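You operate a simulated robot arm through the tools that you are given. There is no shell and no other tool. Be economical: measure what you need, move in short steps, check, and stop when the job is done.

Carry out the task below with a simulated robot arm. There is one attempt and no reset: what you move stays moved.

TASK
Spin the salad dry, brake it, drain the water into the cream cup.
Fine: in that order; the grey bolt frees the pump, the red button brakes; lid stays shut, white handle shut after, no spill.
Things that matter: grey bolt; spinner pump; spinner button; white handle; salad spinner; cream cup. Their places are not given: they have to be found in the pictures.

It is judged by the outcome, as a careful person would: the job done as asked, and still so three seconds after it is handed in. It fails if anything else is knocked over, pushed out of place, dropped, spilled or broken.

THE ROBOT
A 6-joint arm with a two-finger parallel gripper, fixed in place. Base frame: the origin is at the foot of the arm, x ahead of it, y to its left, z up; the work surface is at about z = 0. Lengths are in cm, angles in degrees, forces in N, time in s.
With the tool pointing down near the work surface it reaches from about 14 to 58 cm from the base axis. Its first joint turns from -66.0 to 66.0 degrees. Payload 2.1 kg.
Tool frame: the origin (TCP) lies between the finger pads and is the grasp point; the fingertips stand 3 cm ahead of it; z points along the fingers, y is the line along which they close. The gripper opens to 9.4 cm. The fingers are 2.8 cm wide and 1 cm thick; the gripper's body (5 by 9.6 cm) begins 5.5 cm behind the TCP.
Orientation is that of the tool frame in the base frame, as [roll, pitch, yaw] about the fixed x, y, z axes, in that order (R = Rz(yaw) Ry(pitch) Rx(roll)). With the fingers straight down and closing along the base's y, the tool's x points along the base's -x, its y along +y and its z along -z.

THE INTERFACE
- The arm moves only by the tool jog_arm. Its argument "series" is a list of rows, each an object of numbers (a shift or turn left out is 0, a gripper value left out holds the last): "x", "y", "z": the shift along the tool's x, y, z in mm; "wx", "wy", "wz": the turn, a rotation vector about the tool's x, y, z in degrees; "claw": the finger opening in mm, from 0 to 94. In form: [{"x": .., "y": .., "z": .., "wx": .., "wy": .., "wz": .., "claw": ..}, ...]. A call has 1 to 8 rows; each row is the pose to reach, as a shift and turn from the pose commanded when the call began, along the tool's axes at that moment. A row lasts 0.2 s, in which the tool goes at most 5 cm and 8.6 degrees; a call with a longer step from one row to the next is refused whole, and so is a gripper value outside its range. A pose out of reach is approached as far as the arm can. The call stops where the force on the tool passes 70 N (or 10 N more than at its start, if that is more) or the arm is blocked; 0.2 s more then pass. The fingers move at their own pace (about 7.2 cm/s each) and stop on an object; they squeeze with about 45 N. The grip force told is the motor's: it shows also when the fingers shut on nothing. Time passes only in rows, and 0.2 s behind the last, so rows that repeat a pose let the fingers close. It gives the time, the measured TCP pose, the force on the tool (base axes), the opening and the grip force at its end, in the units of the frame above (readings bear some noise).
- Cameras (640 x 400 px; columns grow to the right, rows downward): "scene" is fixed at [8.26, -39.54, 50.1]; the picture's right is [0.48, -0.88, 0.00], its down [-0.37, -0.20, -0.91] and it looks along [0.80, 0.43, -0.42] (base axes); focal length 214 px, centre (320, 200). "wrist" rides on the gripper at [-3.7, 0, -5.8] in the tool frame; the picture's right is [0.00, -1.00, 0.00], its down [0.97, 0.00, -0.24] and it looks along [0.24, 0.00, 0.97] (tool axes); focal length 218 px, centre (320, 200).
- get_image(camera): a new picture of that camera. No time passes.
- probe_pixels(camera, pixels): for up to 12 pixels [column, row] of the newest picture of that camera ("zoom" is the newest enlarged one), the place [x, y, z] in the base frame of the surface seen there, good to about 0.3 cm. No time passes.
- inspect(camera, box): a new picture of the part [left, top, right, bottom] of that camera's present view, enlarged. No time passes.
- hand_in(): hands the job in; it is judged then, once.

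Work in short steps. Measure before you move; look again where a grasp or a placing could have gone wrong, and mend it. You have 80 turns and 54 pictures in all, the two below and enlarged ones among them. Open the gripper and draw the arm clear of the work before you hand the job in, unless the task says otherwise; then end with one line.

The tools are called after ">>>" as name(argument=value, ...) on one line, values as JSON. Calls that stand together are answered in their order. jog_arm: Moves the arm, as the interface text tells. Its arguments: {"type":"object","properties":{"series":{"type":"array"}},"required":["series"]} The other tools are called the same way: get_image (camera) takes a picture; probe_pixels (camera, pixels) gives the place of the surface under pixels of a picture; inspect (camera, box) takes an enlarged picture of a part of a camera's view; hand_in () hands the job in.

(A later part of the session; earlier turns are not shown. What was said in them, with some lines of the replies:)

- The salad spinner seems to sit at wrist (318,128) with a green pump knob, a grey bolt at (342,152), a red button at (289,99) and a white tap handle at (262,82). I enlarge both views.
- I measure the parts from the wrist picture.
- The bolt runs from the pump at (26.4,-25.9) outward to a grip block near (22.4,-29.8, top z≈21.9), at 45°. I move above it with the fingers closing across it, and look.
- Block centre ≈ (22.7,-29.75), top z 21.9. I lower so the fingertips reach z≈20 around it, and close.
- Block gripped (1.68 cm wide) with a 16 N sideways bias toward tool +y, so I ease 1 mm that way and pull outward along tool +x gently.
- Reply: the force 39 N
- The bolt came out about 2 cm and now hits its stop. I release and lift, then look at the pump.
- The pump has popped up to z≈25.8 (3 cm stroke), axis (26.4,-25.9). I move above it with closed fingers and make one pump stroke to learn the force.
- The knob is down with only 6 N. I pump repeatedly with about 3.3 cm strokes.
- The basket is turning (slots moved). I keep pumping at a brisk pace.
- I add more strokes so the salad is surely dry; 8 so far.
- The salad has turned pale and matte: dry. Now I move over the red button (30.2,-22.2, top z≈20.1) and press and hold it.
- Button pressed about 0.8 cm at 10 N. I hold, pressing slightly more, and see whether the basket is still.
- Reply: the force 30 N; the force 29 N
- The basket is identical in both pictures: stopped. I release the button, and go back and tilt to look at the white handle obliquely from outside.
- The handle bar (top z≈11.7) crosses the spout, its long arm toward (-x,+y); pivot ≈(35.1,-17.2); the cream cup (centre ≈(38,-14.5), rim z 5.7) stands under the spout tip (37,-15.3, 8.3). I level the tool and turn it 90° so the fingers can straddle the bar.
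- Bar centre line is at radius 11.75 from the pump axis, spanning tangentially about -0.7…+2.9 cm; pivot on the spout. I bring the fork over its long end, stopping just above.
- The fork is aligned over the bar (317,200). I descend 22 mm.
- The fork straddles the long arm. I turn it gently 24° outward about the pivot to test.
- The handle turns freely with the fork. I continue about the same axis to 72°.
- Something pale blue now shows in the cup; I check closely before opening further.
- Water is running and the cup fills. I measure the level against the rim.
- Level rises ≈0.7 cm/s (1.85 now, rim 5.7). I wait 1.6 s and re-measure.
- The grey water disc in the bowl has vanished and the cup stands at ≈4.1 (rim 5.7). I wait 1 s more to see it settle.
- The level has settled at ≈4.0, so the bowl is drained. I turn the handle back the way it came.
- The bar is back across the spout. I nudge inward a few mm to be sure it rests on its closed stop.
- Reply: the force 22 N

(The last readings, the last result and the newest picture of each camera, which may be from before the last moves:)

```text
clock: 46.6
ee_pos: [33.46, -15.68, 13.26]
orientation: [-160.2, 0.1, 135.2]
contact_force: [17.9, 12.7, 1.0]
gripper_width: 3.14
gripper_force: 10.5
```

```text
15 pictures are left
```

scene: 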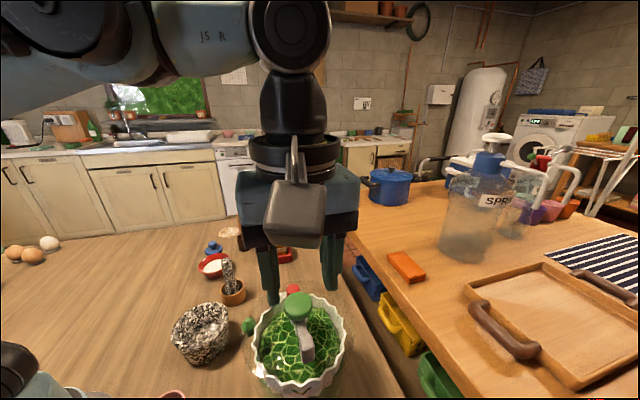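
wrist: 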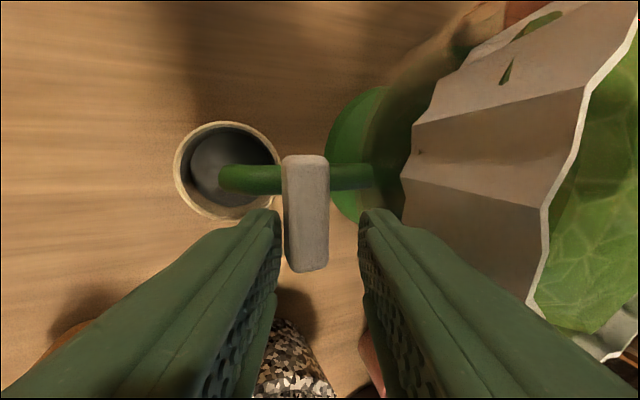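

Resistance of about 22 N: it's on its closed stop. I back off, open slightly, and withdraw along the tool axis.

>>> jog_arm(series=[{"y": 4, "z": -1.4, "claw": 30}, {"y": 4, "z": -3, "claw": 32}, {"y": 4, "z": -30}, {"y": 4, "z": -75}, {"y": 4, "z": -120}, {"y": 20, "z": -160}])

>>> get_image(camera="wrist")

>>> get_image(camera="scene")

```text
clock: 48.0
ee_pos: [38.41, -10.6, 27.76]
orientation: [-160.1, 0.1, 135.0]
contact_force: [-0.3, -0.1, 0.4]
gripper_width: 3.22
gripper_force: 0.0
```

```text
14 pictures are left
```

wrist: 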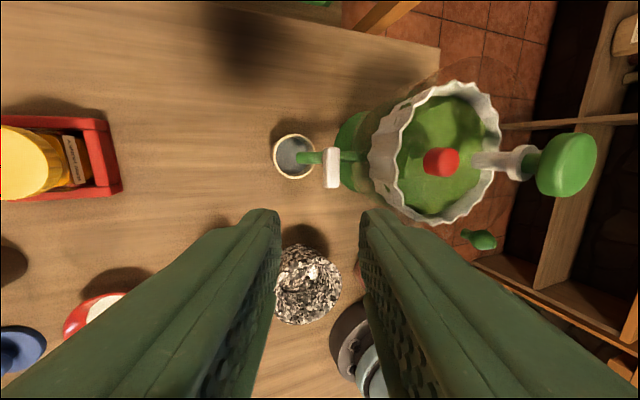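

```text
13 pictures are left
```

scene: 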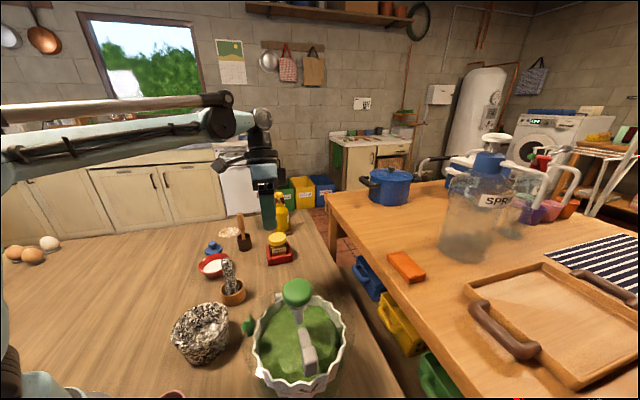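

>>> inspect(camera="wrist", box=[250, 80, 410, 220])

>>> jog_arm(series=[{"z": -30, "claw": 60}, {"z": -50, "claw": 94}, {"z": -50}, {"z": -50}, {"z": -50}])

>>> inspect(camera="scene", box=[220, 260, 380, 400])

```text
2.86 times, centred on (330, 150) of wrist
```

zoom: 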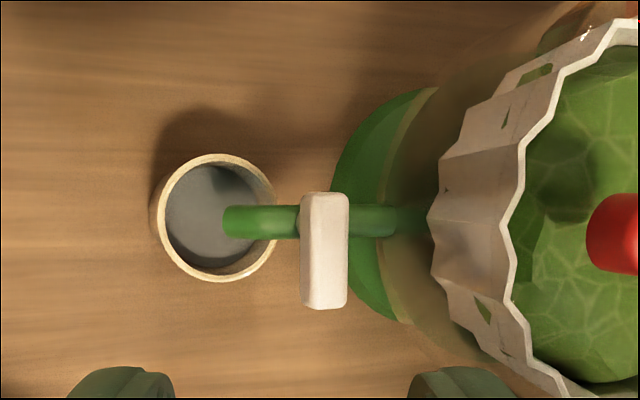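

```text
clock: 49.2
ee_pos: [39.84, -9.46, 32.23]
orientation: [-160.1, 0.0, 135.0]
contact_force: [0.7, 0.1, -0.1]
gripper_width: 9.41
gripper_force: 0.1
```

```text
2.86 times, centred on (300, 330) of scene
```

zoom: 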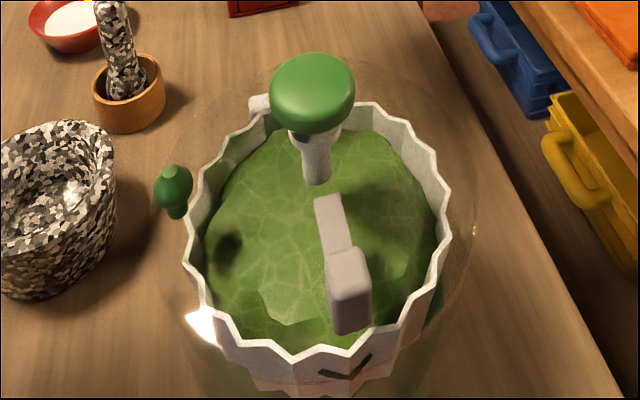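

The salad is dry and the basket is still. The water is in the cup, the handle is shut across the spout, and there is no spill. The arm is clear, so I hand in.

>>> hand_in()

```text
The job is handed in.
```

The salad was spun dry and braked, its water was drained into the cream cup without a spill, the white handle is shut again and the lid stayed closed throughout.
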